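You operate a simulated robot arm through the tools that you are given. There is no shell and no other tool. Be economical: measure what you need, move in short steps, check, and stop when the job is done.

You run a simulated two-armed robot. Do the job below in one go: nothing can be reset, and whatever is moved stays where it is left.

TASK
Pick up the blue brush from the top of the near junction lid with one hand, pass it to the other hand and put it on the ledge behind the hatch.

It is judged by the outcome, as a careful person would: the job done as asked, and still so three seconds after it is handed in. It fails if anything else is knocked over, pushed out of place, dropped, spilled or broken. Lids that push on must go on centred and level and be pressed home; caps that screw on are set level and turned clockwise until they are tight.

THE ROBOT
Two 7-joint arms with two-finger grippers on one trunk, on a base that drives. Base frame: it is fixed to the floor where the robot stands at the start and does not move with it; the origin is under the middle of the robot, x ahead of it, y to its left, z up; the surface under the hand at the start is at about z = 0.88. Readings come in m, degrees, newtons and seconds.
The left shoulder is at the start at [0.108, 0.176, 0.999], the right one opposite. With the tool pointing down near the work surface each hand reaches from about 0.1 to 0.9 m from the robot's upright axis, wherever it stands, measured 20 degrees to its own side. Places, roughly: ledge behind the hatch (52x12 cm) [2.8, 0.92, 0.74]. Payload 2.94 kg a hand.
The tool frame of a hand sits at the grasp point between the pads (the TCP): z along the fingers, y along the line on which they close. The tips reach 0.03 m beyond it. The gripper opens to 0.138 m. The gripper's body begins 0.109 m behind the TCP.
Orientation is that of the tool frame in the base frame, as a unit quaternion [x, y, z, w]. With the fingers straight down and closing along the base's y, the tool's x points along the base's -x, its y along +y and its z along -z.

THE INTERFACE
- The arms move only by the tool send_rows. It takes "left_rows", "right_rows" or both (then of equal length, played together; a hand with none holds still); each is a list of rows, each a list of 7 numbers: the turn, a rotation vector about the base's x, y, z in units of 45 degrees (1.0 is 45 degrees), then the shift along the base's x, y, z in units of 500 mm (1.0 is 500 mm), then the closure in counts, from 0 (fully open) to 255 (shut). In form: [[wx, wy, wz, tx, ty, tz, claw], ...]. A call has 1 to 12 rows; each row is the pose to reach, as a shift and turn from the pose commanded when the call began. A call with a number of a shift or a turn outside -1 to 1 is refused whole. A row lasts 0.2 s, in which the tool goes at most 0.05 m and 8.6 degrees; a call with a longer step from one row to the next is refused whole, and so is a gripper value outside its range. Where a pose cannot be reached the arm comes as near as it can. A force on the tool above 40 N (or 10 N above the force at the start of the call, whichever is more), or a blocked arm, ends the call early, and 0.2 s more pass. The fingers move at their own pace and stop on an object; they squeeze with about 26 N. The grip force told is the motor's: it shows also when the fingers shut on nothing. Time passes only in rows, and 0.2 s behind the last, so rows that repeat a pose let the fingers close. It gives the time, the measured TCP pose, the force on the tool (base axes), the opening and the grip force at its end, in the units of the frame above (readings bear some noise), with the torque about the TCP (base axes, N m) and any sound that the robot's microphone picked up.
- Cameras (640 x 400 px; columns grow to the right, rows downward): "scene" is now at [0.2541, 0.0264, 1.4821]; the picture's right is [0.29, -0.96, 0.00], its down [-0.61, -0.18, -0.77] and it looks along [0.74, 0.22, -0.64] (base axes); focal length 266 px, centre (320, 200). "left" rides on the left gripper at [0.071, -0.019, -0.146] in its tool frame; the picture's right is [0.26, 0.96, 0.00], its down [-0.85, 0.23, -0.48] and it looks along [-0.46, 0.13, 0.88] (tool axes); focal length 280 px, centre (320, 200). "right" rides on the right gripper at [0.071, 0.019, -0.146] in its tool frame; the picture's right is [-0.26, 0.97, 0.00], its down [-0.85, -0.23, -0.48] and it looks along [-0.46, -0.12, 0.88] (tool axes); focal length 280 px, centre (320, 200). There is no depth. A picture from a camera that has moved, and an enlarged one, comes with that camera's place and axes in the base frame and with its lens.
- snapshot(camera): a new picture of that camera. No time passes.
- slide_trunk(by): slides the trunk up (or, below 0, down) by that many m; the arms and the scene camera ride with it, the base frame stays. It gives what a move gives, with no picture.
- drive_base(legs): drives the robot by 1 to 6 legs, each [ahead, turn to the left] in m and degrees, along the robot's own axes; the way and the turn of a leg run together, so that a leg with both is an arc; at most 1.5 m and 180 degrees a leg. The arms and the cameras ride along, it lands a little off, and it stops where it bumps. It gives what a move gives.
- head_to(pan, tilt): turns the head with the scene camera to pan (to the left, within 120 degrees either way) and tilt (down, from -29 to 69), counted from straight ahead of the robot. It gives what a move gives.
- zoom(camera, box): a new picture of the part [left, top, right, bottom] of that camera's present view, enlarged. No time passes.
- sign_off(): hands the job in; it is judged then, once.

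Go step by step. Nothing tells you exact positions but the pictures and the camera data: compare them with the known pose of the tool, close in by small moves and look again before you grip or let go. The budget is 120 turns and 108 pictures, counting those below and the enlarged ones. Unless the task says otherwise, let go and move clear before handing in.

The tools are called after "Emit:" as name(argument=value, ...) on one line, values as JSON. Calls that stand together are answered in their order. send_rows: Moves the arms, as the interface text tells. Its arguments: {"type":"object","properties":{"left_rows":{"type":"array"},"right_rows":{"type":"array"}},"required":[]} The other tools are called the same way: slide_trunk (by) slides the trunk up or down; drive_base (legs) drives the base; head_to (pan, tilt) turns the head that bears the scene camera; snapshot (camera) takes a picture; zoom (camera, box) takes an enlarged picture of a part of a camera's view; sign_off () hands the job in.

At the start:

```text
time: 0.0
left_eef_pos: [0.5996, 0.3542, 1.1754]
left_tool_rot: [0.0, 1.0, -0.001, -0.001]
left_contact_force: [0.3, 0.1, 0.3]
left_torque: [0.0, 0.01, -0.01]
left_grip_width: 0.1378
left_gripper_force: 0.0
right_eef_pos: [0.5728, -0.1367, 1.1273]
right_tool_rot: [0.001, 1.0, 0.0, -0.001]
right_contact_force: [-0.3, 0.3, -1.1]
right_torque: [-0.01, 0.03, 0.0]
right_grip_width: 0.1379
right_gripper_force: 0.0
trunk travel left (down, up): [-0.175, 0.559]
robot x, y, heading: [-0.0041, 0.0038, 0.1]
head pan, tilt: [16.7, 39.4]
```

scene: 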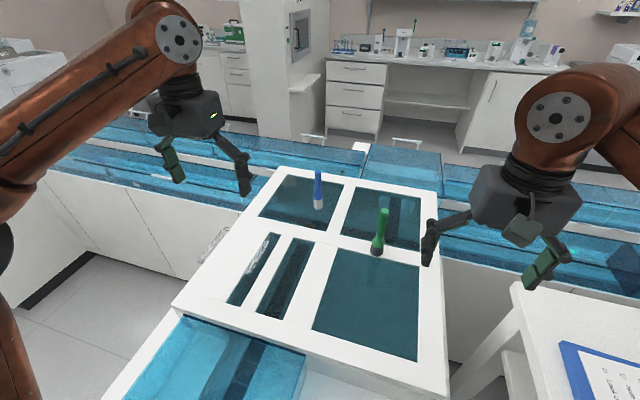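
right: 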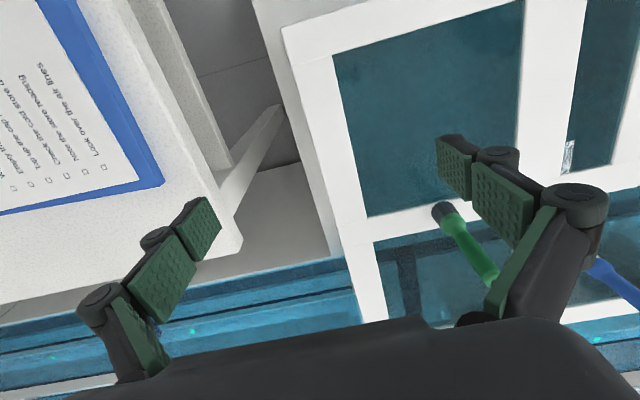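
left: 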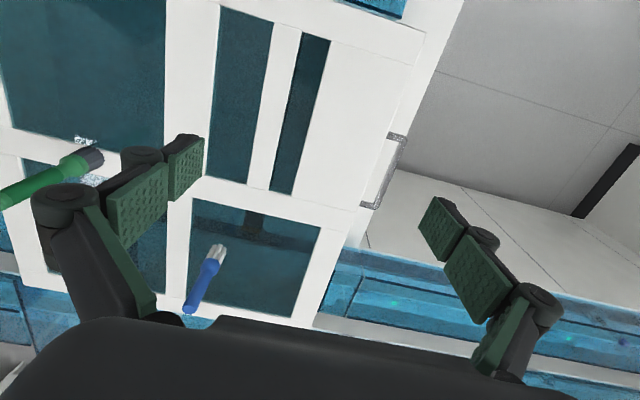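

The blue brush appears to stand upright at about (0.92, 0.23), bristles down, with its top near z≈1.02. I'll look closer at it and at the route to the ledge.

Emit:
zoom(camera="scene", box=[240, 150, 440, 275])

Emit:
zoom(camera="scene", box=[200, 0, 456, 160])

Emit:
head_to(pan=15, tilt=5)

Emit:
snapshot(camera="scene")

```text
3.20 times, centred on (340, 212) of scene
camera zoom: at [0.2541, 0.0264, 1.4821], right [0.29, -0.96, 0.0], down [-0.61, -0.18, -0.77], along [0.74, 0.22, -0.64], focal length 852 px, centre (256, 160)
```

zoom: 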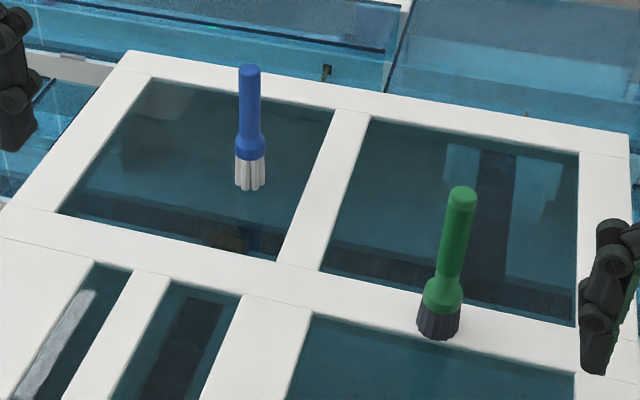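

```text
2.50 times, centred on (328, 80) of scene
camera zoom: at [0.2541, 0.0264, 1.4821], right [0.29, -0.96, 0.0], down [-0.61, -0.18, -0.77], along [0.74, 0.22, -0.64], focal length 666 px, centre (300, 500)
```

zoom: 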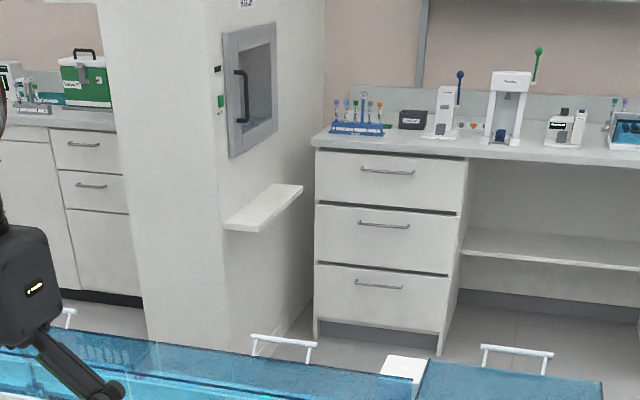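

```text
time: 1.0
left_eef_pos: [0.6002, 0.3522, 1.1749]
left_tool_rot: [0.0, 1.0, 0.0, 0.0]
left_contact_force: [-0.4, -0.5, 0.3]
left_torque: [0.0, 0.0, -0.03]
left_grip_width: 0.1379
left_gripper_force: 0.0
right_eef_pos: [0.5737, -0.1375, 1.1282]
right_tool_rot: [0.0, 1.0, 0.0, -0.001]
right_contact_force: [0.4, -0.1, -0.7]
right_torque: [0.02, -0.02, 0.01]
right_grip_width: 0.138
right_gripper_force: 0.0
trunk travel left (down, up): [-0.175, 0.559]
robot x, y, heading: [0.0024, -0.0014, -0.1]
head pan, tilt: [15.0, 5.0]
```

```text
102 pictures are left
camera scene: at [0.2611, 0.0256, 1.5369], right [0.26, -0.97, 0.0], down [-0.09, -0.02, -1.0], along [0.96, 0.26, -0.09], focal length 266 px, centre (320, 200)
```

scene: 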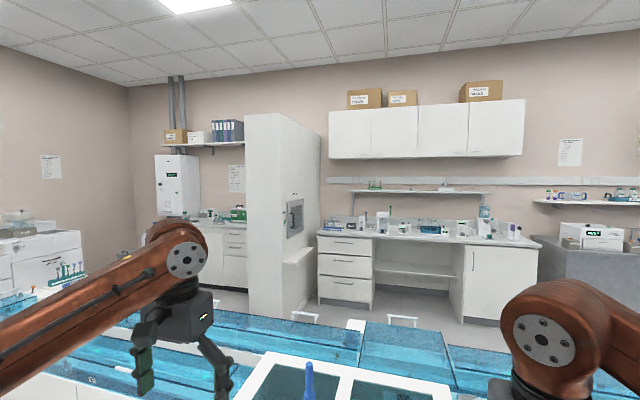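

The ledge is on the side (facing −y) of the pillar beyond the blue conveyor, so I need a way round. I'll look around.

Emit:
head_to(pan=75, tilt=25)

Emit:
snapshot(camera="scene")

Emit:
head_to(pan=-45, tilt=25)

Emit:
snapshot(camera="scene")

Emit:
head_to(pan=-110, tilt=25)

Emit:
snapshot(camera="scene")

```text
time: 2.3
left_eef_pos: [0.6006, 0.3535, 1.1751]
left_tool_rot: [0.0, 1.0, 0.0, -0.001]
left_contact_force: [0.6, -0.2, 0.3]
left_torque: [-0.01, 0.04, -0.05]
left_grip_width: 0.1382
left_gripper_force: 0.1
right_eef_pos: [0.573, -0.1383, 1.1287]
right_tool_rot: [0.001, 1.0, 0.001, -0.001]
right_contact_force: [1.0, 0.1, -0.1]
right_torque: [-0.02, -0.01, -0.02]
right_grip_width: 0.138
right_gripper_force: 0.1
trunk travel left (down, up): [-0.175, 0.559]
robot x, y, heading: [0.0002, -0.0006, 0.1]
head pan, tilt: [75.0, 25.0]
```

```text
101 pictures are left
camera scene: at [0.1962, 0.0908, 1.5046], right [0.97, -0.26, 0.0], down [-0.11, -0.41, -0.91], along [0.24, 0.88, -0.42], focal length 266 px, centre (320, 200)
```

scene: 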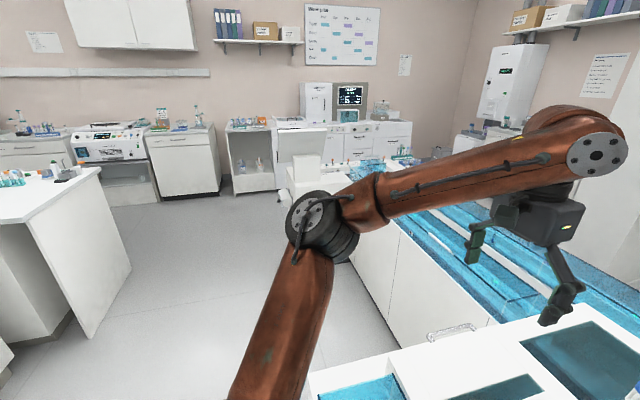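

```text
time: 4.3
left_eef_pos: [0.6002, 0.3518, 1.1752]
left_tool_rot: [0.0, 1.0, -0.001, 0.0]
left_contact_force: [-0.4, 1.0, -0.5]
left_torque: [0.02, 0.02, 0.02]
left_grip_width: 0.1381
left_gripper_force: 0.1
right_eef_pos: [0.5724, -0.1374, 1.1281]
right_tool_rot: [0.0, 1.0, 0.0, -0.001]
right_contact_force: [-0.7, -0.4, 0.0]
right_torque: [-0.02, 0.04, 0.02]
right_grip_width: 0.1381
right_gripper_force: 0.0
trunk travel left (down, up): [-0.175, 0.559]
robot x, y, heading: [0.0026, 0.0021, -0.2]
head pan, tilt: [-45.0, 25.0]
```

```text
100 pictures are left
camera scene: at [0.2375, -0.0633, 1.5046], right [-0.71, -0.71, 0.0], down [-0.3, 0.3, -0.91], along [0.64, -0.64, -0.42], focal length 266 px, centre (320, 200)
```

scene: 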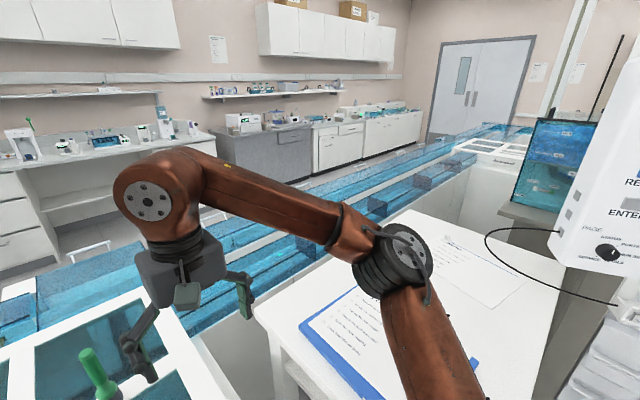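

```text
time: 5.7
left_eef_pos: [0.6006, 0.3522, 1.1751]
left_tool_rot: [0.0, 1.0, -0.001, 0.0]
left_contact_force: [0.0, 0.1, 0.6]
left_torque: [0.0, 0.0, 0.0]
left_grip_width: 0.138
left_gripper_force: 0.0
right_eef_pos: [0.5738, -0.1387, 1.1292]
right_tool_rot: [0.001, 1.0, 0.0, -0.001]
right_contact_force: [-0.4, -0.4, 0.7]
right_torque: [-0.02, -0.04, -0.05]
right_grip_width: 0.1377
right_gripper_force: 0.0
trunk travel left (down, up): [-0.175, 0.559]
robot x, y, heading: [0.0013, 0.0017, -0.0]
head pan, tilt: [-110.0, 25.0]
```

```text
99 pictures are left
camera scene: at [0.1408, -0.0848, 1.5046], right [-0.94, 0.34, 0.0], down [0.14, 0.4, -0.91], along [-0.31, -0.85, -0.42], focal length 266 px, centre (320, 200)
```

scene: 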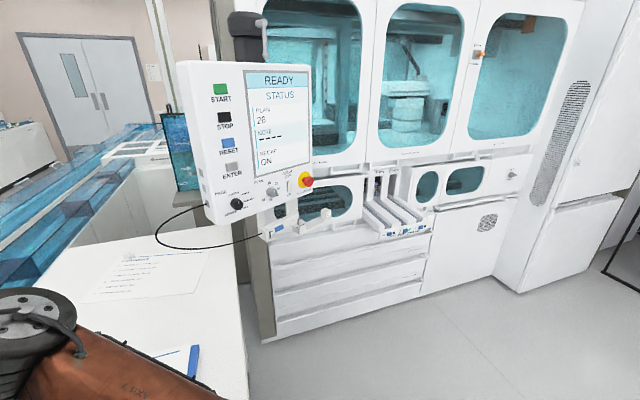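

I need to know if the conveyor can be rounded. I'll raise the trunk for an overview.

Emit:
slide_trunk(by=0.5)

Emit:
head_to(pan=70, tilt=20)

Emit:
snapshot(camera="scene")

Emit:
head_to(pan=35, tilt=30)

Emit:
snapshot(camera="scene")

Emit:
head_to(pan=-40, tilt=25)

Emit:
snapshot(camera="scene")

```text
refused: 0.5 is not a number from -0.4 to 0.4
```

```text
time: 8.3
left_eef_pos: [0.5996, 0.3531, 1.1763]
left_tool_rot: [0.0, 1.0, -0.001, 0.0]
left_contact_force: [0.0, 0.5, -0.8]
left_torque: [0.01, -0.02, 0.03]
left_grip_width: 0.1379
left_gripper_force: 0.0
right_eef_pos: [0.5729, -0.137, 1.1285]
right_tool_rot: [0.001, 1.0, 0.0, -0.001]
right_contact_force: [0.2, 0.2, 0.7]
right_torque: [-0.05, 0.02, 0.0]
right_grip_width: 0.138
right_gripper_force: 0.0
trunk travel left (down, up): [-0.175, 0.559]
robot x, y, heading: [-0.0002, 0.0002, -0.1]
head pan, tilt: [70.0, 20.0]
```

```text
98 pictures are left
camera scene: at [0.2042, 0.0894, 1.5127], right [0.94, -0.34, 0.0], down [-0.12, -0.32, -0.94], along [0.32, 0.88, -0.34], focal length 266 px, centre (320, 200)
```

scene: 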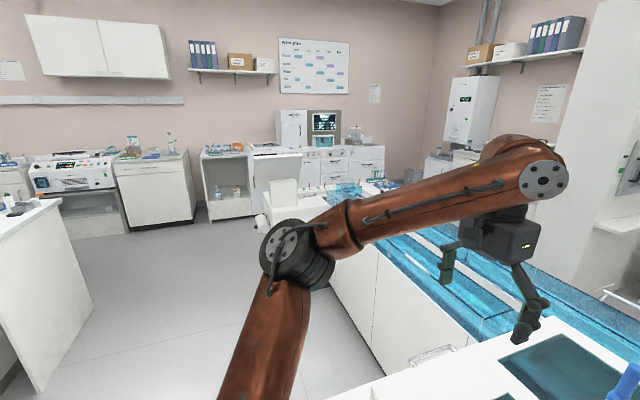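

```text
time: 9.4
left_eef_pos: [0.5996, 0.3528, 1.1753]
left_tool_rot: [0.0, 1.0, -0.001, 0.0]
left_contact_force: [0.2, 0.7, 0.0]
left_torque: [0.0, -0.04, -0.01]
left_grip_width: 0.1379
left_gripper_force: 0.1
right_eef_pos: [0.5721, -0.1377, 1.1282]
right_tool_rot: [0.001, 1.0, 0.0, -0.001]
right_contact_force: [0.3, 0.8, -0.5]
right_torque: [0.02, 0.0, 0.01]
right_grip_width: 0.138
right_gripper_force: 0.1
trunk travel left (down, up): [-0.175, 0.559]
robot x, y, heading: [0.0017, -0.0014, -0.0]
head pan, tilt: [35.0, 30.0]
```

```text
97 pictures are left
camera scene: at [0.2463, 0.0538, 1.4966], right [0.57, -0.82, 0.0], down [-0.41, -0.29, -0.87], along [0.71, 0.5, -0.5], focal length 266 px, centre (320, 200)
```

scene: 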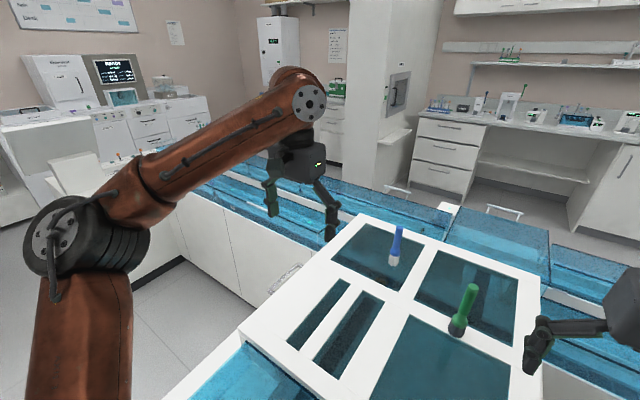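

```text
time: 10.8
left_eef_pos: [0.6, 0.3518, 1.1766]
left_tool_rot: [-0.001, 1.0, 0.0, 0.0]
left_contact_force: [0.2, -0.2, 0.4]
left_torque: [0.01, 0.04, 0.03]
left_grip_width: 0.1382
left_gripper_force: 0.1
right_eef_pos: [0.5728, -0.1384, 1.1288]
right_tool_rot: [0.001, 1.0, 0.0, -0.001]
right_contact_force: [0.8, -1.1, 0.0]
right_torque: [-0.05, 0.0, 0.04]
right_grip_width: 0.1379
right_gripper_force: 0.0
trunk travel left (down, up): [-0.175, 0.559]
robot x, y, heading: [0.0065, -0.0006, -0.0]
head pan, tilt: [-40.0, 25.0]
```

```text
96 pictures are left
camera scene: at [0.2429, -0.0573, 1.5046], right [-0.64, -0.77, 0.0], down [-0.32, 0.27, -0.91], along [0.69, -0.58, -0.42], focal length 266 px, centre (320, 200)
```

scene: 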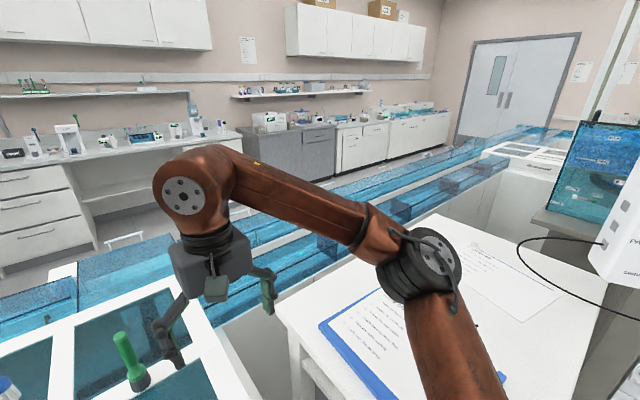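

The brush stands at about (0.915, 0.23), handle from z≈0.945 to 1.025; the green one is at about (0.77, 0.015). I'll bring the left hand in tilted 45° forward for reach, then check.

Emit:
send_rows(left_rows=[[0, -0.17, 0, 0.067, -0.041, -0.02, 0], [0, -0.34, 0, 0.133, -0.082, -0.04, 0], [0, -0.5, 0, 0.2, -0.123, -0.06, 0], [0, -0.67, 0, 0.267, -0.164, -0.08, 0], [0, -0.84, 0, 0.333, -0.205, -0.1, 0], [0, -1.0, 0, 0.4, -0.246, -0.12, 0], [0, -1.0, 0, 0.4, -0.246, -0.15, 0]])

Emit:
snapshot(camera="left")

Emit:
head_to(pan=15, tilt=35)

Emit:
snapshot(camera="scene")

```text
time: 12.4
left_eef_pos: [0.8003, 0.2302, 1.1002]
left_tool_rot: [0.0, 0.924, -0.001, 0.383]
left_contact_force: [-0.7, 0.4, 0.6]
left_torque: [0.01, 0.0, 0.01]
left_grip_width: 0.1377
left_gripper_force: 0.1
right_eef_pos: [0.5735, -0.1362, 1.1278]
right_tool_rot: [0.0, 1.0, 0.0, -0.001]
right_contact_force: [0.0, -0.8, -0.6]
right_torque: [-0.05, 0.01, 0.0]
right_grip_width: 0.1383
right_gripper_force: 0.1
trunk travel left (down, up): [-0.175, 0.559]
robot x, y, heading: [-0.0007, 0.0016, -0.2]
head pan, tilt: [-40.0, 25.0]
```

```text
95 pictures are left
camera left: at [0.6478, 0.212, 1.1532], right [-0.19, 0.96, -0.19], down [0.26, 0.23, 0.94], along [0.95, 0.12, -0.3], focal length 280 px, centre (320, 200)
```

left: 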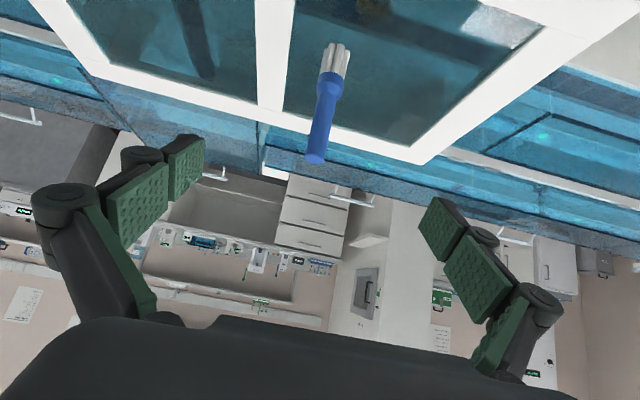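

```text
time: 13.7
left_eef_pos: [0.8011, 0.229, 1.0999]
left_tool_rot: [0.0, 0.924, -0.001, 0.383]
left_contact_force: [-0.7, -1.2, -0.9]
left_torque: [0.0, 0.0, -0.01]
left_grip_width: 0.1381
left_gripper_force: 0.1
right_eef_pos: [0.5737, -0.1387, 1.1288]
right_tool_rot: [0.001, 1.0, 0.0, -0.001]
right_contact_force: [0.2, -0.6, -0.2]
right_torque: [-0.02, -0.01, -0.02]
right_grip_width: 0.1381
right_gripper_force: 0.0
trunk travel left (down, up): [-0.175, 0.559]
robot x, y, heading: [-0.0041, 0.001, -0.1]
head pan, tilt: [15.0, 35.0]
```

```text
94 pictures are left
camera scene: at [0.2575, 0.0245, 1.4888], right [0.26, -0.97, 0.0], down [-0.55, -0.15, -0.82], along [0.79, 0.21, -0.57], focal length 266 px, centre (320, 200)
```

scene: 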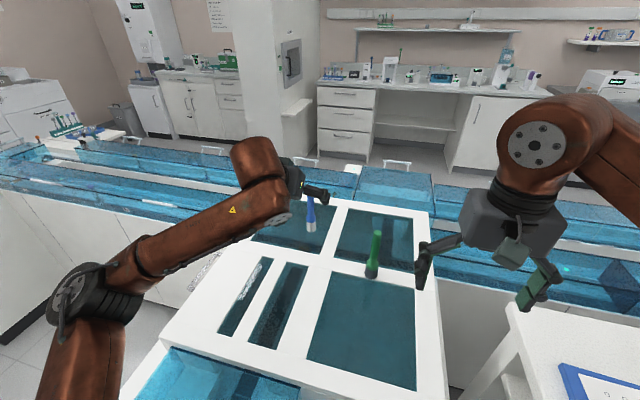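

Both cameras agree: brush axis at (0.913, 0.23), top z≈1.025. I'll tilt to 60° and move to a pre-grasp in line.

Emit:
send_rows(left_rows=[[0, -0.17, 0, 0.02, 0, -0.06, 0], [0, -0.333, 0, 0.05, 0, -0.12, 0], [0, -0.333, 0, 0.07, 0, -0.176, 0], [0, -0.333, 0, 0.07, 0, -0.176, 0]])

Emit:
snapshot(camera="left")

Emit:
zoom(camera="scene", box=[200, 125, 440, 275])

```text
time: 14.7
left_eef_pos: [0.8332, 0.2294, 1.0106]
left_tool_rot: [0.0, 0.866, 0.0, 0.5]
left_contact_force: [0.6, 0.1, 0.8]
left_torque: [0.02, 0.0, 0.0]
left_grip_width: 0.1379
left_gripper_force: 0.0
right_eef_pos: [0.5724, -0.1376, 1.1287]
right_tool_rot: [0.0, 1.0, 0.001, 0.001]
right_contact_force: [-0.2, 0.9, 0.1]
right_torque: [0.0, -0.01, -0.01]
right_grip_width: 0.138
right_gripper_force: 0.1
trunk travel left (down, up): [-0.175, 0.559]
robot x, y, heading: [0.0007, 0.0009, 0.0]
head pan, tilt: [15.0, 35.0]
```

```text
93 pictures are left
camera left: at [0.6721, 0.2115, 1.023], right [-0.13, 0.96, -0.23], down [0.01, 0.23, 0.97], along [0.99, 0.12, -0.04], focal length 280 px, centre (320, 200)
```

left: 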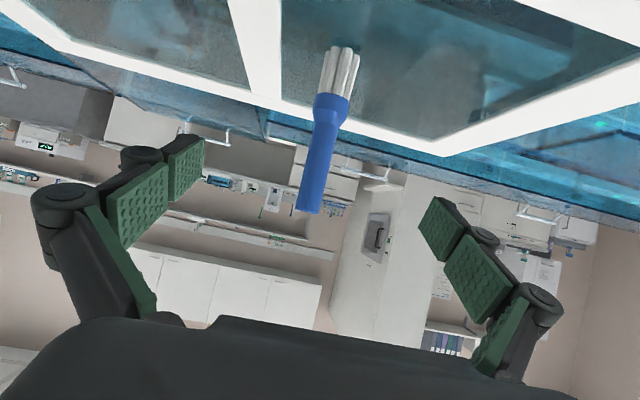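

```text
2.67 times, centred on (320, 200) of scene
camera zoom: at [0.2567, 0.0245, 1.489], right [0.26, -0.97, 0.0], down [-0.55, -0.15, -0.82], along [0.79, 0.21, -0.57], focal length 710 px, centre (320, 200)
```

zoom: 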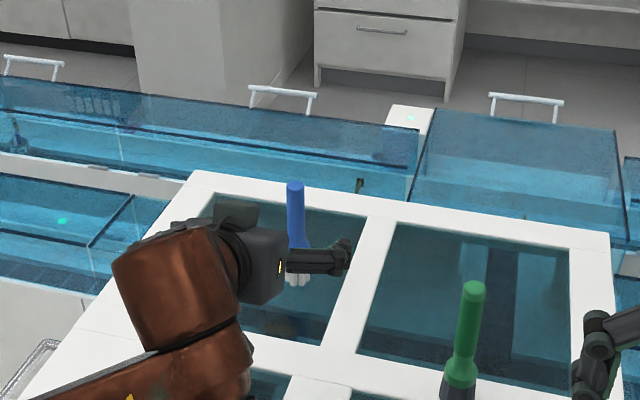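

Aligned; now advance along the tool to the handle and close gently.

Emit:
send_rows(left_rows=[[0, 0, 0, 0.08, 0.002, -0.045, 0], [0, 0, 0, 0.157, 0.004, -0.087, 0], [0, 0, 0, 0.157, 0.004, -0.087, 0]])

Emit:
snapshot(camera="left")

```text
time: 15.7
left_eef_pos: [0.8949, 0.2609, 0.9744]
left_tool_rot: [-0.014, 0.863, 0.021, 0.504]
left_contact_force: [-1.2, -1.1, 1.8]
left_torque: [0.02, 0.13, 0.05]
left_grip_width: 0.138
left_gripper_force: 0.2
right_eef_pos: [0.5602, -0.1403, 1.1291]
right_tool_rot: [-0.004, 1.0, 0.003, 0.002]
right_contact_force: [0.2, -0.7, 0.2]
right_torque: [0.07, -0.01, 0.01]
right_grip_width: 0.1379
right_gripper_force: 0.0
trunk travel left (down, up): [-0.175, 0.559]
robot x, y, heading: [-0.0117, 0.0031, 4.0]
head pan, tilt: [15.0, 35.0]
stopped in row 3 (left hand): the arm was blocked; the commanded pose is now the measured one
```

```text
91 pictures are left
camera left: at [0.7348, 0.2356, 0.9858], right [-0.17, 0.96, -0.21], down [-0.01, 0.21, 0.98], along [0.98, 0.17, -0.03], focal length 280 px, centre (320, 200)
```

left: 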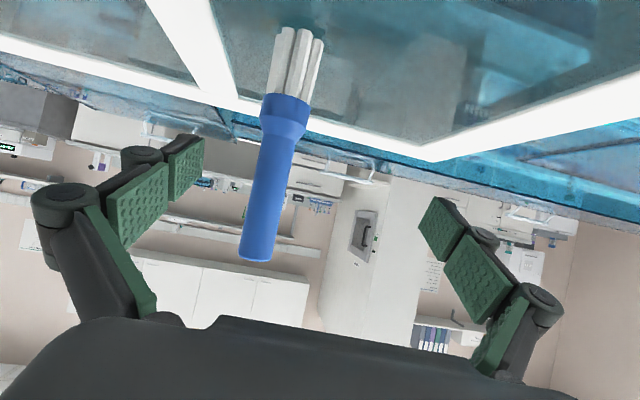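

The arm got blocked and the base was nudged round 4°. I need to see what touched.

Emit:
snapshot(camera="scene")

Emit:
head_to(pan=40, tilt=55)

Emit:
snapshot(camera="scene")

```text
90 pictures are left
camera scene: at [0.2288, 0.0544, 1.4913], right [0.32, -0.95, 0.01], down [-0.53, -0.19, -0.82], along [0.78, 0.26, -0.57], focal length 266 px, centre (320, 200)
```

scene: 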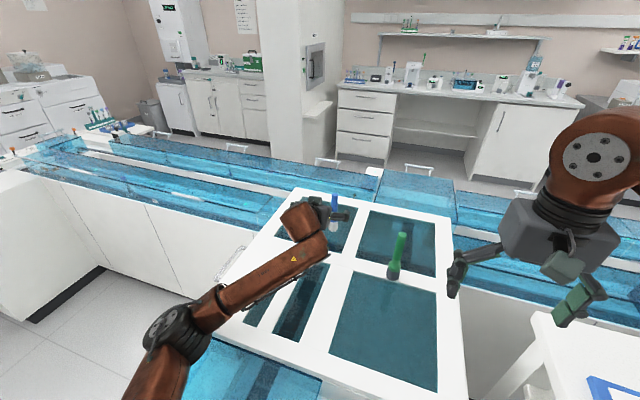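

```text
time: 16.6
left_eef_pos: [0.8942, 0.2567, 0.978]
left_tool_rot: [-0.011, 0.863, 0.016, 0.505]
left_contact_force: [-1.5, -0.5, 0.3]
left_torque: [-0.02, -0.01, -0.02]
left_grip_width: 0.1379
left_gripper_force: 0.1
right_eef_pos: [0.5592, -0.1375, 1.132]
right_tool_rot: [-0.005, 1.0, 0.003, 0.004]
right_contact_force: [-1.0, 0.5, 0.5]
right_torque: [0.01, 0.01, 0.01]
right_grip_width: 0.1381
right_gripper_force: 0.0
trunk travel left (down, up): [-0.175, 0.559]
robot x, y, heading: [-0.0069, 0.0023, 3.2]
head pan, tilt: [40.0, 55.0]
```

```text
89 pictures are left
camera scene: at [0.1986, 0.0649, 1.4636], right [0.68, -0.73, 0.01], down [-0.59, -0.56, -0.58], along [0.43, 0.39, -0.81], focal length 266 px, centre (320, 200)
```

scene: 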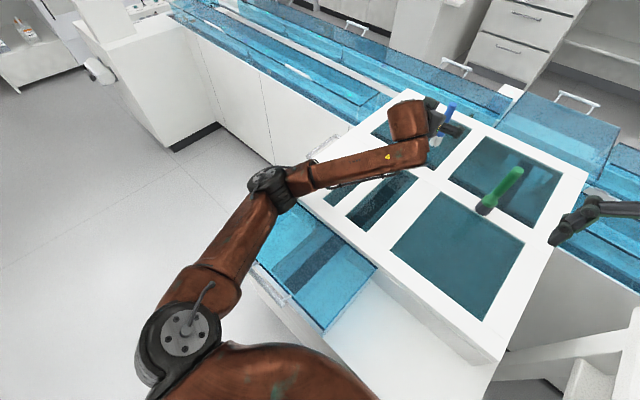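

The low elbow/forearm seems to have pressed on the tray. I'll back off along the tool, then raise the trunk so the arm comes from higher.

Emit:
send_rows(left_rows=[[0, 0, 0, -0.08, -0.004, 0.05, 0], [0, 0, 0, -0.16, -0.01, 0.12, 0], [0, 0, 0, -0.2, -0.02, 0.2, 0], [0, 0, 0, -0.2, -0.02, 0.25, 0]])

Emit:
slide_trunk(by=0.25)

Emit:
snapshot(camera="scene")

```text
refused: row 2 steps farther than a row can; nothing moved
```

```text
time: 18.0
left_eef_pos: [0.8622, 0.2529, 1.1432]
left_tool_rot: [-0.011, 0.853, 0.017, 0.521]
left_contact_force: [0.9, 1.5, -1.1]
left_torque: [-0.05, -0.14, -0.07]
left_grip_width: 0.1381
left_gripper_force: 0.0
right_eef_pos: [0.5215, -0.1407, 1.2831]
right_tool_rot: [-0.004, 1.0, 0.0, 0.022]
right_contact_force: [1.8, 0.7, -0.4]
right_torque: [-0.12, 0.16, 0.0]
right_grip_width: 0.1377
right_gripper_force: 0.1
trunk travel left (down, up): [-0.313, 0.421]
robot x, y, heading: [-0.0052, 0.0046, 2.3]
head pan, tilt: [40.0, 55.0]
stopped: the arm was blocked; the commanded pose is now the measured one
```

```text
88 pictures are left
camera scene: at [0.1405, 0.0597, 1.6073], right [0.67, -0.74, -0.01], down [-0.62, -0.55, -0.56], along [0.41, 0.38, -0.83], focal length 266 px, centre (320, 200)
```

scene: 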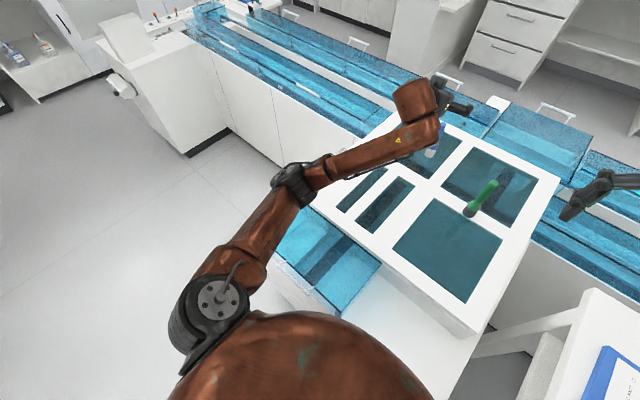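

The trunk got blocked too; something on the arm is snagged. Let me look closer before moving.

Emit:
zoom(camera="scene", box=[160, 60, 480, 260])

Emit:
snapshot(camera="left")

Emit:
snapshot(camera="right")

```text
2.00 times, centred on (320, 160) of scene
camera zoom: at [0.1405, 0.0597, 1.6073], right [0.67, -0.74, -0.01], down [-0.62, -0.55, -0.56], along [0.41, 0.38, -0.83], focal length 532 px, centre (320, 280)
```

zoom: 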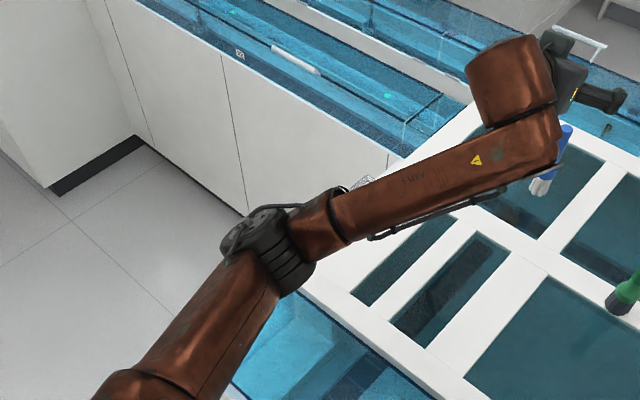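

```text
86 pictures are left
camera left: at [0.7014, 0.2302, 1.147], right [-0.15, 0.96, -0.22], down [-0.04, 0.21, 0.98], along [0.99, 0.16, 0.01], focal length 280 px, centre (320, 200)
```

left: 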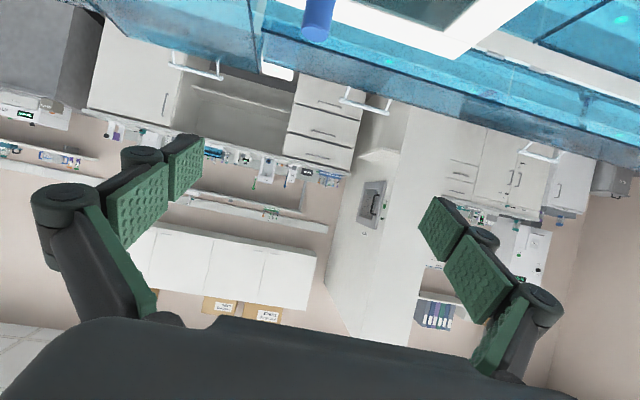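

```text
85 pictures are left
camera right: at [0.4445, -0.1237, 1.4257], right [0.25, 0.97, 0.01], down [0.83, -0.22, 0.51], along [0.5, -0.12, -0.86], focal length 280 px, centre (320, 200)
```

right: 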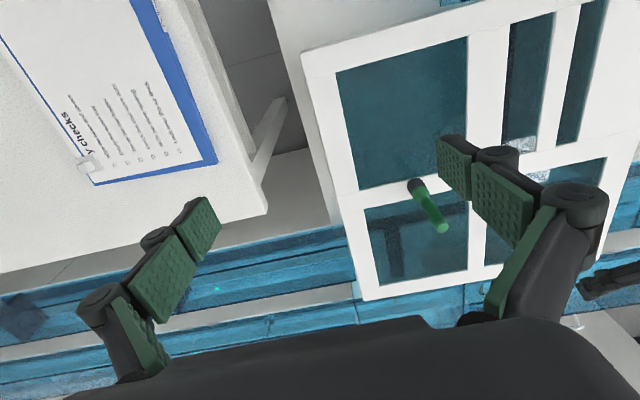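

I'll hold still for a moment to see whether the lean relaxes.

Emit:
send_rows(left_rows=[[0, 0, 0, 0, 0, 0, 0], [0, 0, 0, 0, 0, 0, 0]])

Emit:
head_to(pan=60, tilt=60)

Emit:
snapshot(camera="scene")

```text
time: 18.6
left_eef_pos: [0.8884, 0.2476, 1.1299]
left_tool_rot: [-0.008, 0.859, 0.015, 0.512]
left_contact_force: [-0.8, 0.2, 0.9]
left_torque: [-0.04, -0.07, 0.02]
left_grip_width: 0.1377
left_gripper_force: 0.1
right_eef_pos: [0.5503, -0.1426, 1.2727]
right_tool_rot: [-0.003, 1.0, 0.003, 0.009]
right_contact_force: [-0.4, 0.4, -0.3]
right_torque: [0.01, -0.12, -0.01]
right_grip_width: 0.1381
right_gripper_force: 0.0
trunk travel left (down, up): [-0.313, 0.421]
robot x, y, heading: [-0.0028, 0.0032, 2.4]
head pan, tilt: [40.0, 55.0]
```

```text
time: 19.4
left_eef_pos: [0.8731, 0.2492, 1.1365]
left_tool_rot: [-0.009, 0.855, 0.015, 0.518]
left_contact_force: [1.6, 0.4, 0.1]
left_torque: [0.0, -0.03, -0.06]
left_grip_width: 0.138
left_gripper_force: 0.0
right_eef_pos: [0.5344, -0.1442, 1.2775]
right_tool_rot: [-0.004, 1.0, 0.003, 0.016]
right_contact_force: [1.3, 0.4, 0.4]
right_torque: [0.0, 0.2, -0.01]
right_grip_width: 0.138
right_gripper_force: 0.1
trunk travel left (down, up): [-0.313, 0.421]
robot x, y, heading: [-0.0092, 0.0025, 2.2]
head pan, tilt: [60.0, 60.0]
```

```text
84 pictures are left
camera scene: at [0.0921, 0.0648, 1.6002], right [0.89, -0.47, 0.0], down [-0.4, -0.77, -0.5], along [0.23, 0.44, -0.87], focal length 266 px, centre (320, 200)
```

scene: 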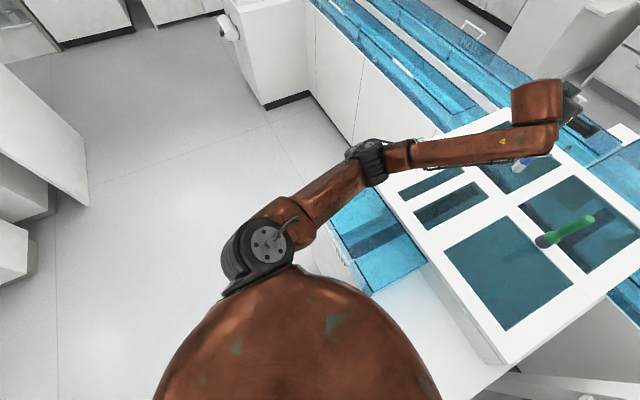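

The elbow had dropped beside the lid's left edge/handle and is hooked beneath it. I'll draw the hand back a little so the elbow swings out, and watch.

Emit:
send_rows(left_rows=[[0, 0, 0, -0.06, 0.0, 0.0, 0], [0, 0, 0, -0.12, 0.02, 0.0, 0], [0, 0, 0, -0.16, 0.04, 0.0, 0], [0, 0, 0, -0.16, 0.04, 0.0, 0]])

Emit:
snapshot(camera="scene")

```text
time: 20.4
left_eef_pos: [0.7995, 0.2682, 1.1306]
left_tool_rot: [-0.009, 0.857, 0.015, 0.514]
left_contact_force: [0.5, 0.7, -0.3]
left_torque: [0.02, -0.04, 0.03]
left_grip_width: 0.1375
left_gripper_force: 0.1
right_eef_pos: [0.5429, -0.143, 1.2752]
right_tool_rot: [-0.004, 1.0, 0.003, 0.012]
right_contact_force: [1.1, -0.3, 0.0]
right_torque: [-0.01, 0.11, 0.0]
right_grip_width: 0.1377
right_gripper_force: 0.0
trunk travel left (down, up): [-0.313, 0.421]
robot x, y, heading: [-0.0075, 0.0015, 2.2]
head pan, tilt: [60.0, 60.0]
```

```text
83 pictures are left
camera scene: at [0.1008, 0.0648, 1.6001], right [0.89, -0.46, -0.01], down [-0.41, -0.77, -0.5], along [0.23, 0.44, -0.87], focal length 266 px, centre (320, 200)
```

scene: 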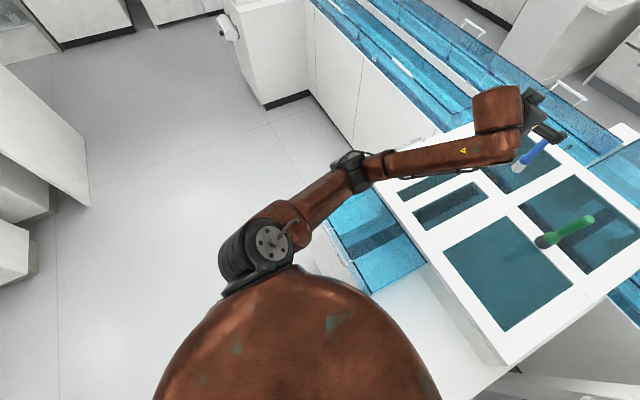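

Emit:
slide_trunk(by=-0.05)

Emit:
snapshot(camera="scene")

```text
time: 21.4
left_eef_pos: [0.7782, 0.2898, 1.1216]
left_tool_rot: [-0.013, 0.844, 0.023, 0.535]
left_contact_force: [0.0, 0.6, 0.0]
left_torque: [-0.01, -0.07, 0.03]
left_grip_width: 0.1381
left_gripper_force: 0.1
right_eef_pos: [0.5178, -0.1339, 1.2436]
right_tool_rot: [-0.005, 1.0, 0.0, 0.024]
right_contact_force: [-0.3, 0.1, 0.3]
right_torque: [0.03, -0.06, 0.02]
right_grip_width: 0.1378
right_gripper_force: 0.0
trunk travel left (down, up): [-0.263, 0.471]
robot x, y, heading: [-0.0061, 0.0013, 2.7]
head pan, tilt: [60.0, 60.0]
```

```text
82 pictures are left
camera scene: at [0.0999, 0.0875, 1.5548], right [0.89, -0.46, 0.02], down [-0.39, -0.78, -0.5], along [0.24, 0.43, -0.87], focal length 266 px, centre (320, 200)
```

scene: 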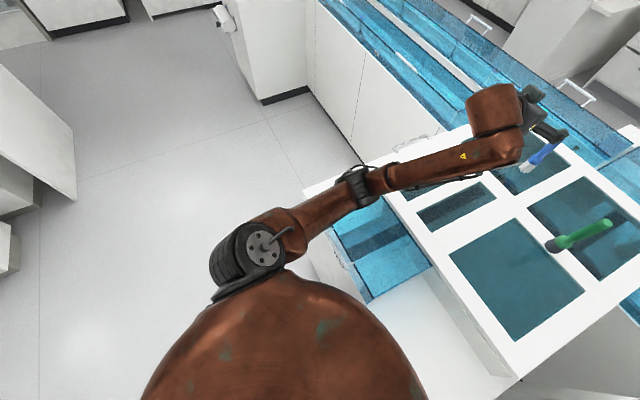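

Lowering increased the lean, so the arm is resting on something; raise instead, in a small step.

Emit:
slide_trunk(by=0.1)

Emit:
snapshot(camera="scene")

```text
time: 22.7
left_eef_pos: [0.7946, 0.2471, 1.1905]
left_tool_rot: [-0.002, 0.855, 0.02, 0.518]
left_contact_force: [0.1, -2.0, 0.4]
left_torque: [0.17, 0.05, 0.25]
left_grip_width: 0.1378
left_gripper_force: 0.1
right_eef_pos: [0.5349, -0.1656, 1.3245]
right_tool_rot: [0.0, 1.0, 0.012, 0.014]
right_contact_force: [-0.1, -1.9, -0.6]
right_torque: [0.29, 0.04, 0.0]
right_grip_width: 0.1379
right_gripper_force: 0.1
trunk travel left (down, up): [-0.363, 0.371]
robot x, y, heading: [-0.0063, 0.0016, 2.2]
head pan, tilt: [60.0, 60.0]
```

```text
81 pictures are left
camera scene: at [0.0644, 0.0458, 1.6516], right [0.88, -0.47, -0.01], down [-0.4, -0.76, -0.51], along [0.23, 0.45, -0.86], focal length 266 px, centre (320, 200)
```

scene: 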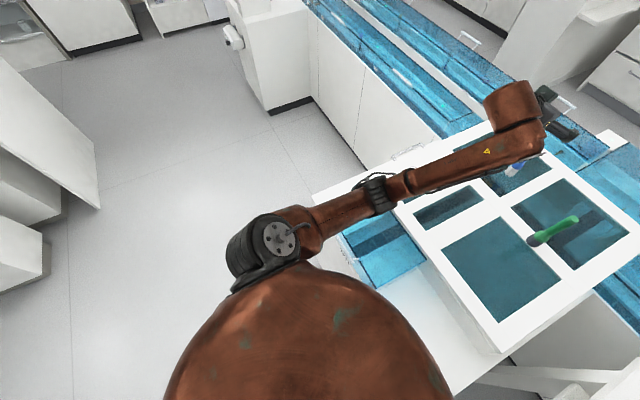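

Emit:
slide_trunk(by=0.1)

Emit:
send_rows(left_rows=[[0, 0, 0, -0.08, 0, 0.06, 0], [0, 0, 0, -0.16, 0, 0.12, 0], [0, 0, 0, -0.16, 0, 0.12, 0], [0, 0, 0, -0.16, 0, 0.12, 0], [0, 0, 0, -0.16, 0, 0.12, 0], [0, 0, 0, -0.16, 0, 0.12, 0]])

Emit:
snapshot(camera="scene")

```text
time: 24.0
left_eef_pos: [0.7952, 0.2609, 1.2868]
left_tool_rot: [-0.005, 0.856, 0.016, 0.517]
left_contact_force: [-0.3, -2.1, 0.2]
left_torque: [0.09, 0.03, 0.17]
left_grip_width: 0.1379
left_gripper_force: 0.0
right_eef_pos: [0.5368, -0.1505, 1.4261]
right_tool_rot: [-0.001, 1.0, 0.007, 0.015]
right_contact_force: [0.2, -1.7, 0.3]
right_torque: [0.19, 0.05, 0.0]
right_grip_width: 0.138
right_gripper_force: 0.1
trunk travel left (down, up): [-0.463, 0.271]
robot x, y, heading: [-0.0072, 0.0041, 2.0]
head pan, tilt: [60.0, 60.0]
```

```text
time: 25.4
left_eef_pos: [0.7136, 0.2692, 1.3469]
left_tool_rot: [-0.01, 0.856, 0.016, 0.517]
left_contact_force: [-1.0, 0.9, 0.0]
left_torque: [0.0, -0.03, -0.06]
left_grip_width: 0.1379
left_gripper_force: 0.0
right_eef_pos: [0.5352, -0.1415, 1.4267]
right_tool_rot: [-0.004, 1.0, 0.002, 0.016]
right_contact_force: [-0.2, 1.0, -0.2]
right_torque: [-0.08, 0.01, -0.02]
right_grip_width: 0.1379
right_gripper_force: 0.0
trunk travel left (down, up): [-0.463, 0.271]
robot x, y, heading: [-0.0039, 0.0019, 2.5]
head pan, tilt: [60.0, 60.0]
```

```text
80 pictures are left
camera scene: at [0.0269, 0.0646, 1.7509], right [0.89, -0.46, 0.0], down [-0.4, -0.77, -0.5], along [0.23, 0.44, -0.87], focal length 266 px, centre (320, 200)
```

scene: 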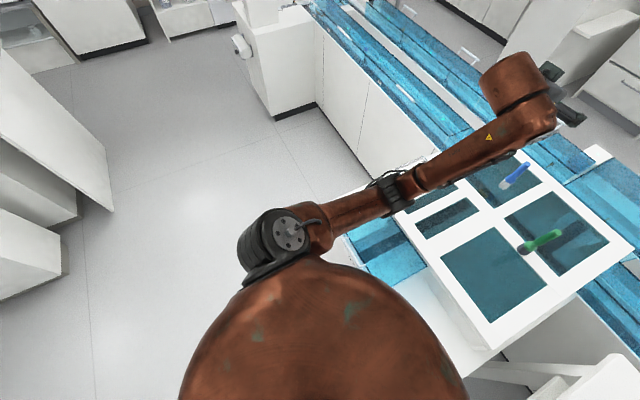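

The arm is free now but the base remains leaning slightly back. I'll drive back a little to clear whatever the base sits against.

Emit:
drive_base(legs=[[-0.1, 0]])

Emit:
snapshot(camera="scene")

```text
time: 26.6
left_eef_pos: [0.6404, 0.2669, 1.3321]
left_tool_rot: [-0.01, 0.862, 0.016, 0.506]
left_contact_force: [-1.4, 0.3, -0.5]
left_torque: [-0.03, -0.15, -0.04]
left_grip_width: 0.1379
left_gripper_force: 0.1
right_eef_pos: [0.4655, -0.1436, 1.4175]
right_tool_rot: [-0.006, 1.0, 0.002, 0.003]
right_contact_force: [-1.2, 0.1, -0.5]
right_torque: [-0.03, -0.11, -0.05]
right_grip_width: 0.138
right_gripper_force: 0.1
trunk travel left (down, up): [-0.463, 0.271]
robot x, y, heading: [-0.1064, -0.0028, 2.3]
head pan, tilt: [60.0, 60.0]
```

```text
79 pictures are left
camera scene: at [-0.0309, 0.0601, 1.753], right [0.88, -0.47, -0.02], down [-0.42, -0.77, -0.49], along [0.21, 0.44, -0.87], focal length 266 px, centre (320, 200)
```

scene: 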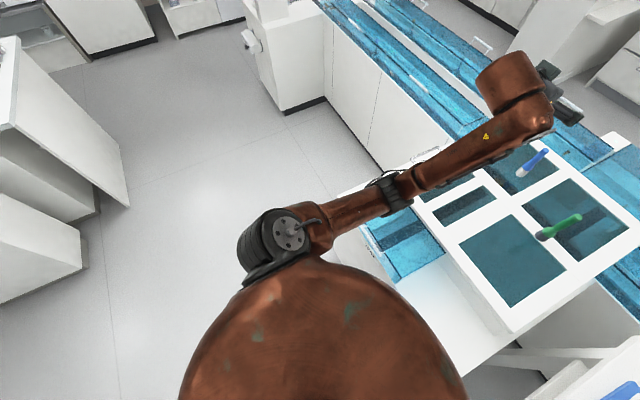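

The base is level again. Check the table front and the lid from straight ahead.

Emit:
head_to(pan=10, tilt=50)

Emit:
snapshot(camera="scene")

```text
time: 27.8
left_eef_pos: [0.5803, 0.2646, 1.3665]
left_tool_rot: [-0.01, 0.848, 0.016, 0.529]
left_contact_force: [-0.1, 0.9, 3.5]
left_torque: [0.02, 0.32, 0.02]
left_grip_width: 0.1378
left_gripper_force: 0.0
right_eef_pos: [0.3988, -0.1448, 1.4418]
right_tool_rot: [-0.008, 1.0, 0.001, 0.027]
right_contact_force: [-0.4, -0.5, 2.5]
right_torque: [-0.05, -0.09, 0.04]
right_grip_width: 0.138
right_gripper_force: 0.1
trunk travel left (down, up): [-0.463, 0.271]
robot x, y, heading: [-0.1095, -0.0035, 2.2]
head pan, tilt: [10.0, 50.0]
```

```text
78 pictures are left
camera scene: at [-0.0522, 0.0154, 1.7652], right [0.21, -0.98, 0.0], down [-0.74, -0.16, -0.65], along [0.64, 0.14, -0.76], focal length 266 px, centre (320, 200)
```

scene: 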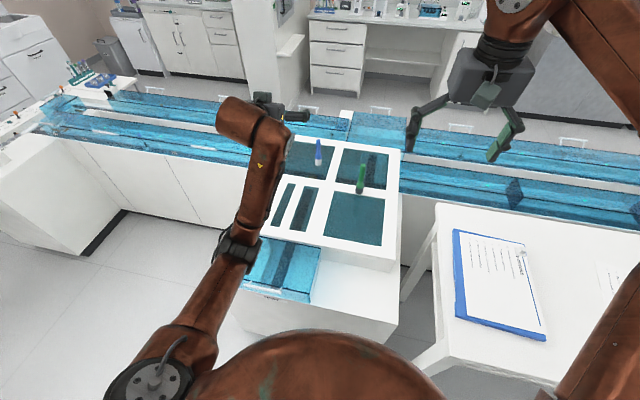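

Emit:
send_rows(left_rows=[[0, 0, 0, 0, 0, 0, 0], [0, 0, 0, 0, 0, 0, 0], [0, 0, 0, 0, 0, 0, 0], [0, 0, 0, 0, 0, 0, 0], [0, 0, 0, 0, 0, 0, 0], [0, 0, 0, 0, 0, 0, 0], [0, 0, 0, 0, 0, 0, 0], [0, 0, 0, 0, 0, 0, 0], [0, 0, 0, 0, 0, 0, 0], [0, 0, 0, 0, 0, 0, 0]])

Emit:
send_rows(left_rows=[[0, 0, 0, 0, 0, 0, 0], [0, 0, 0, 0, 0, 0, 0]])

Emit:
send_rows(left_rows=[[0, 0, 0, 0, 0, 0, 0], [0, 0, 0, 0, 0, 0, 0]])

```text
time: 28.6
left_eef_pos: [0.5598, 0.2649, 1.3646]
left_tool_rot: [-0.012, 0.847, 0.018, 0.532]
left_contact_force: [-0.4, -0.9, -0.5]
left_torque: [0.0, -0.09, 0.0]
left_grip_width: 0.138
left_gripper_force: 0.1
right_eef_pos: [0.386, -0.1547, 1.4449]
right_tool_rot: [0.009, 0.999, 0.008, 0.035]
right_contact_force: [1.1, -0.5, 0.0]
right_torque: [0.11, 0.13, 0.02]
right_grip_width: 0.1381
right_gripper_force: 0.1
trunk travel left (down, up): [-0.463, 0.271]
robot x, y, heading: [-0.1062, -0.0051, 2.1]
head pan, tilt: [10.0, 50.0]
stopped in row 4 (right hand): the arm was blocked; the commanded pose is now the measured one
```

```text
time: 28.9
left_eef_pos: [0.49, 0.2618, 1.3958]
left_tool_rot: [-0.011, 0.831, 0.016, 0.556]
left_contact_force: [-1.7, 0.1, 0.6]
left_torque: [0.01, 0.04, -0.03]
left_grip_width: 0.1379
left_gripper_force: 0.0
right_eef_pos: [0.3079, -0.1548, 1.4646]
right_tool_rot: [0.001, 0.998, 0.004, 0.065]
right_contact_force: [-1.1, -0.8, 2.5]
right_torque: [0.03, -0.17, 0.01]
right_grip_width: 0.138
right_gripper_force: 0.1
trunk travel left (down, up): [-0.463, 0.271]
robot x, y, heading: [-0.108, -0.0048, 1.9]
head pan, tilt: [10.0, 50.0]
stopped in row 1 (right hand): the arm was blocked; the commanded pose is now the measured one
```

```text
time: 29.5
left_eef_pos: [0.5471, 0.2603, 1.3821]
left_tool_rot: [-0.006, 0.831, 0.009, 0.557]
left_contact_force: [-0.1, 0.1, 0.3]
left_torque: [0.0, 0.02, 0.01]
left_grip_width: 0.138
left_gripper_force: 0.1
right_eef_pos: [0.3632, -0.1543, 1.4469]
right_tool_rot: [0.004, 0.999, 0.003, 0.043]
right_contact_force: [-1.5, -0.4, -0.6]
right_torque: [0.0, -0.12, -0.03]
right_grip_width: 0.138
right_gripper_force: 0.1
trunk travel left (down, up): [-0.463, 0.271]
robot x, y, heading: [-0.1068, -0.006, 2.2]
head pan, tilt: [10.0, 50.0]
```

The robot is rocking with the trunk high. I'll lower the trunk to steady it.

Emit:
slide_trunk(by=-0.15)

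Emit:
snapshot(camera="scene")

Emit:
snapshot(camera="right")

```text
time: 31.3
left_eef_pos: [0.5351, 0.2644, 1.2239]
left_tool_rot: [-0.012, 0.842, 0.016, 0.539]
left_contact_force: [0.3, -0.6, -0.1]
left_torque: [-0.01, -0.03, -0.03]
left_grip_width: 0.1377
left_gripper_force: 0.0
right_eef_pos: [0.3564, -0.1526, 1.2999]
right_tool_rot: [0.003, 0.999, 0.003, 0.044]
right_contact_force: [0.8, 0.4, -0.5]
right_torque: [-0.01, 0.02, -0.01]
right_grip_width: 0.1382
right_gripper_force: 0.0
trunk travel left (down, up): [-0.313, 0.421]
robot x, y, heading: [-0.1078, -0.0073, 2.3]
head pan, tilt: [10.0, 50.0]
```

```text
77 pictures are left
camera scene: at [0.054, 0.0179, 1.6126], right [0.21, -0.98, 0.0], down [-0.76, -0.16, -0.63], along [0.62, 0.14, -0.77], focal length 266 px, centre (320, 200)
```

scene: 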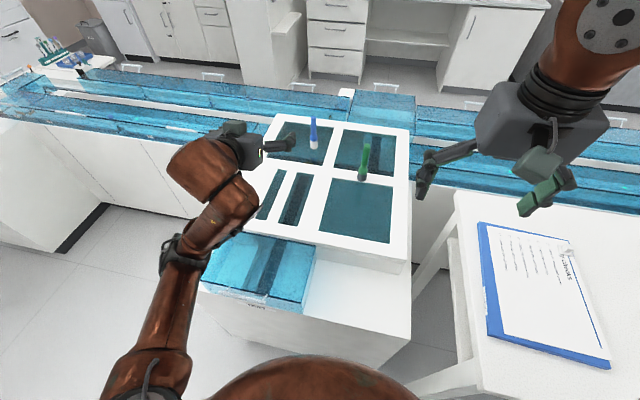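

```text
76 pictures are left
camera right: at [0.271, -0.1356, 1.4387], right [0.27, 0.96, 0.03], down [0.8, -0.24, 0.55], along [0.54, -0.12, -0.84], focal length 280 px, centre (320, 200)
```

right: 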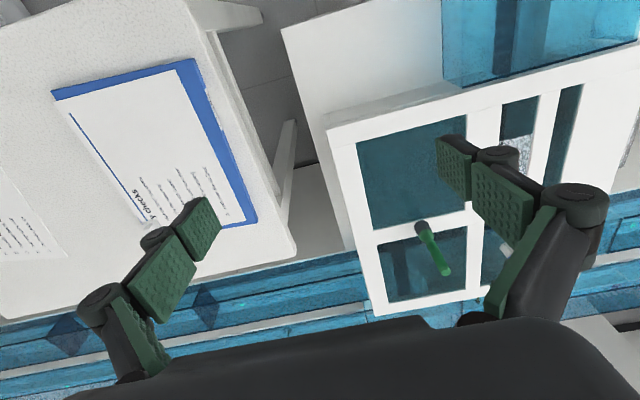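

Emit:
send_rows(left_rows=[[0, 0, 0, 0, 0, 0, 0], [0, 0, 0, 0, 0, 0, 0], [0, 0, 0, 0, 0, 0, 0]])

Emit:
send_rows(left_rows=[[0, 0, 0, 0, 0, 0, 0], [0, 0, 0, 0, 0, 0, 0]])

```text
time: 32.1
left_eef_pos: [0.5212, 0.2632, 1.2296]
left_tool_rot: [-0.011, 0.838, 0.016, 0.545]
left_contact_force: [-1.1, -0.3, 0.0]
left_torque: [0.05, 0.04, 0.0]
left_grip_width: 0.1379
left_gripper_force: 0.1
right_eef_pos: [0.342, -0.154, 1.3033]
right_tool_rot: [0.001, 0.999, 0.005, 0.051]
right_contact_force: [-0.6, 0.2, 0.7]
right_torque: [0.02, -0.12, 0.02]
right_grip_width: 0.1378
right_gripper_force: 0.1
trunk travel left (down, up): [-0.313, 0.421]
robot x, y, heading: [-0.1098, -0.001, 2.1]
head pan, tilt: [10.0, 50.0]
```

```text
time: 32.7
left_eef_pos: [0.5271, 0.2635, 1.2276]
left_tool_rot: [-0.011, 0.839, 0.016, 0.543]
left_contact_force: [0.2, 0.0, -1.2]
left_torque: [-0.01, 0.0, -0.03]
left_grip_width: 0.138
left_gripper_force: 0.1
right_eef_pos: [0.3458, -0.1538, 1.3017]
right_tool_rot: [0.001, 0.999, 0.003, 0.049]
right_contact_force: [0.1, -0.5, -0.4]
right_torque: [0.03, 0.0, -0.01]
right_grip_width: 0.1382
right_gripper_force: 0.2
trunk travel left (down, up): [-0.313, 0.421]
robot x, y, heading: [-0.109, 0.0004, 2.2]
head pan, tilt: [10.0, 50.0]
```

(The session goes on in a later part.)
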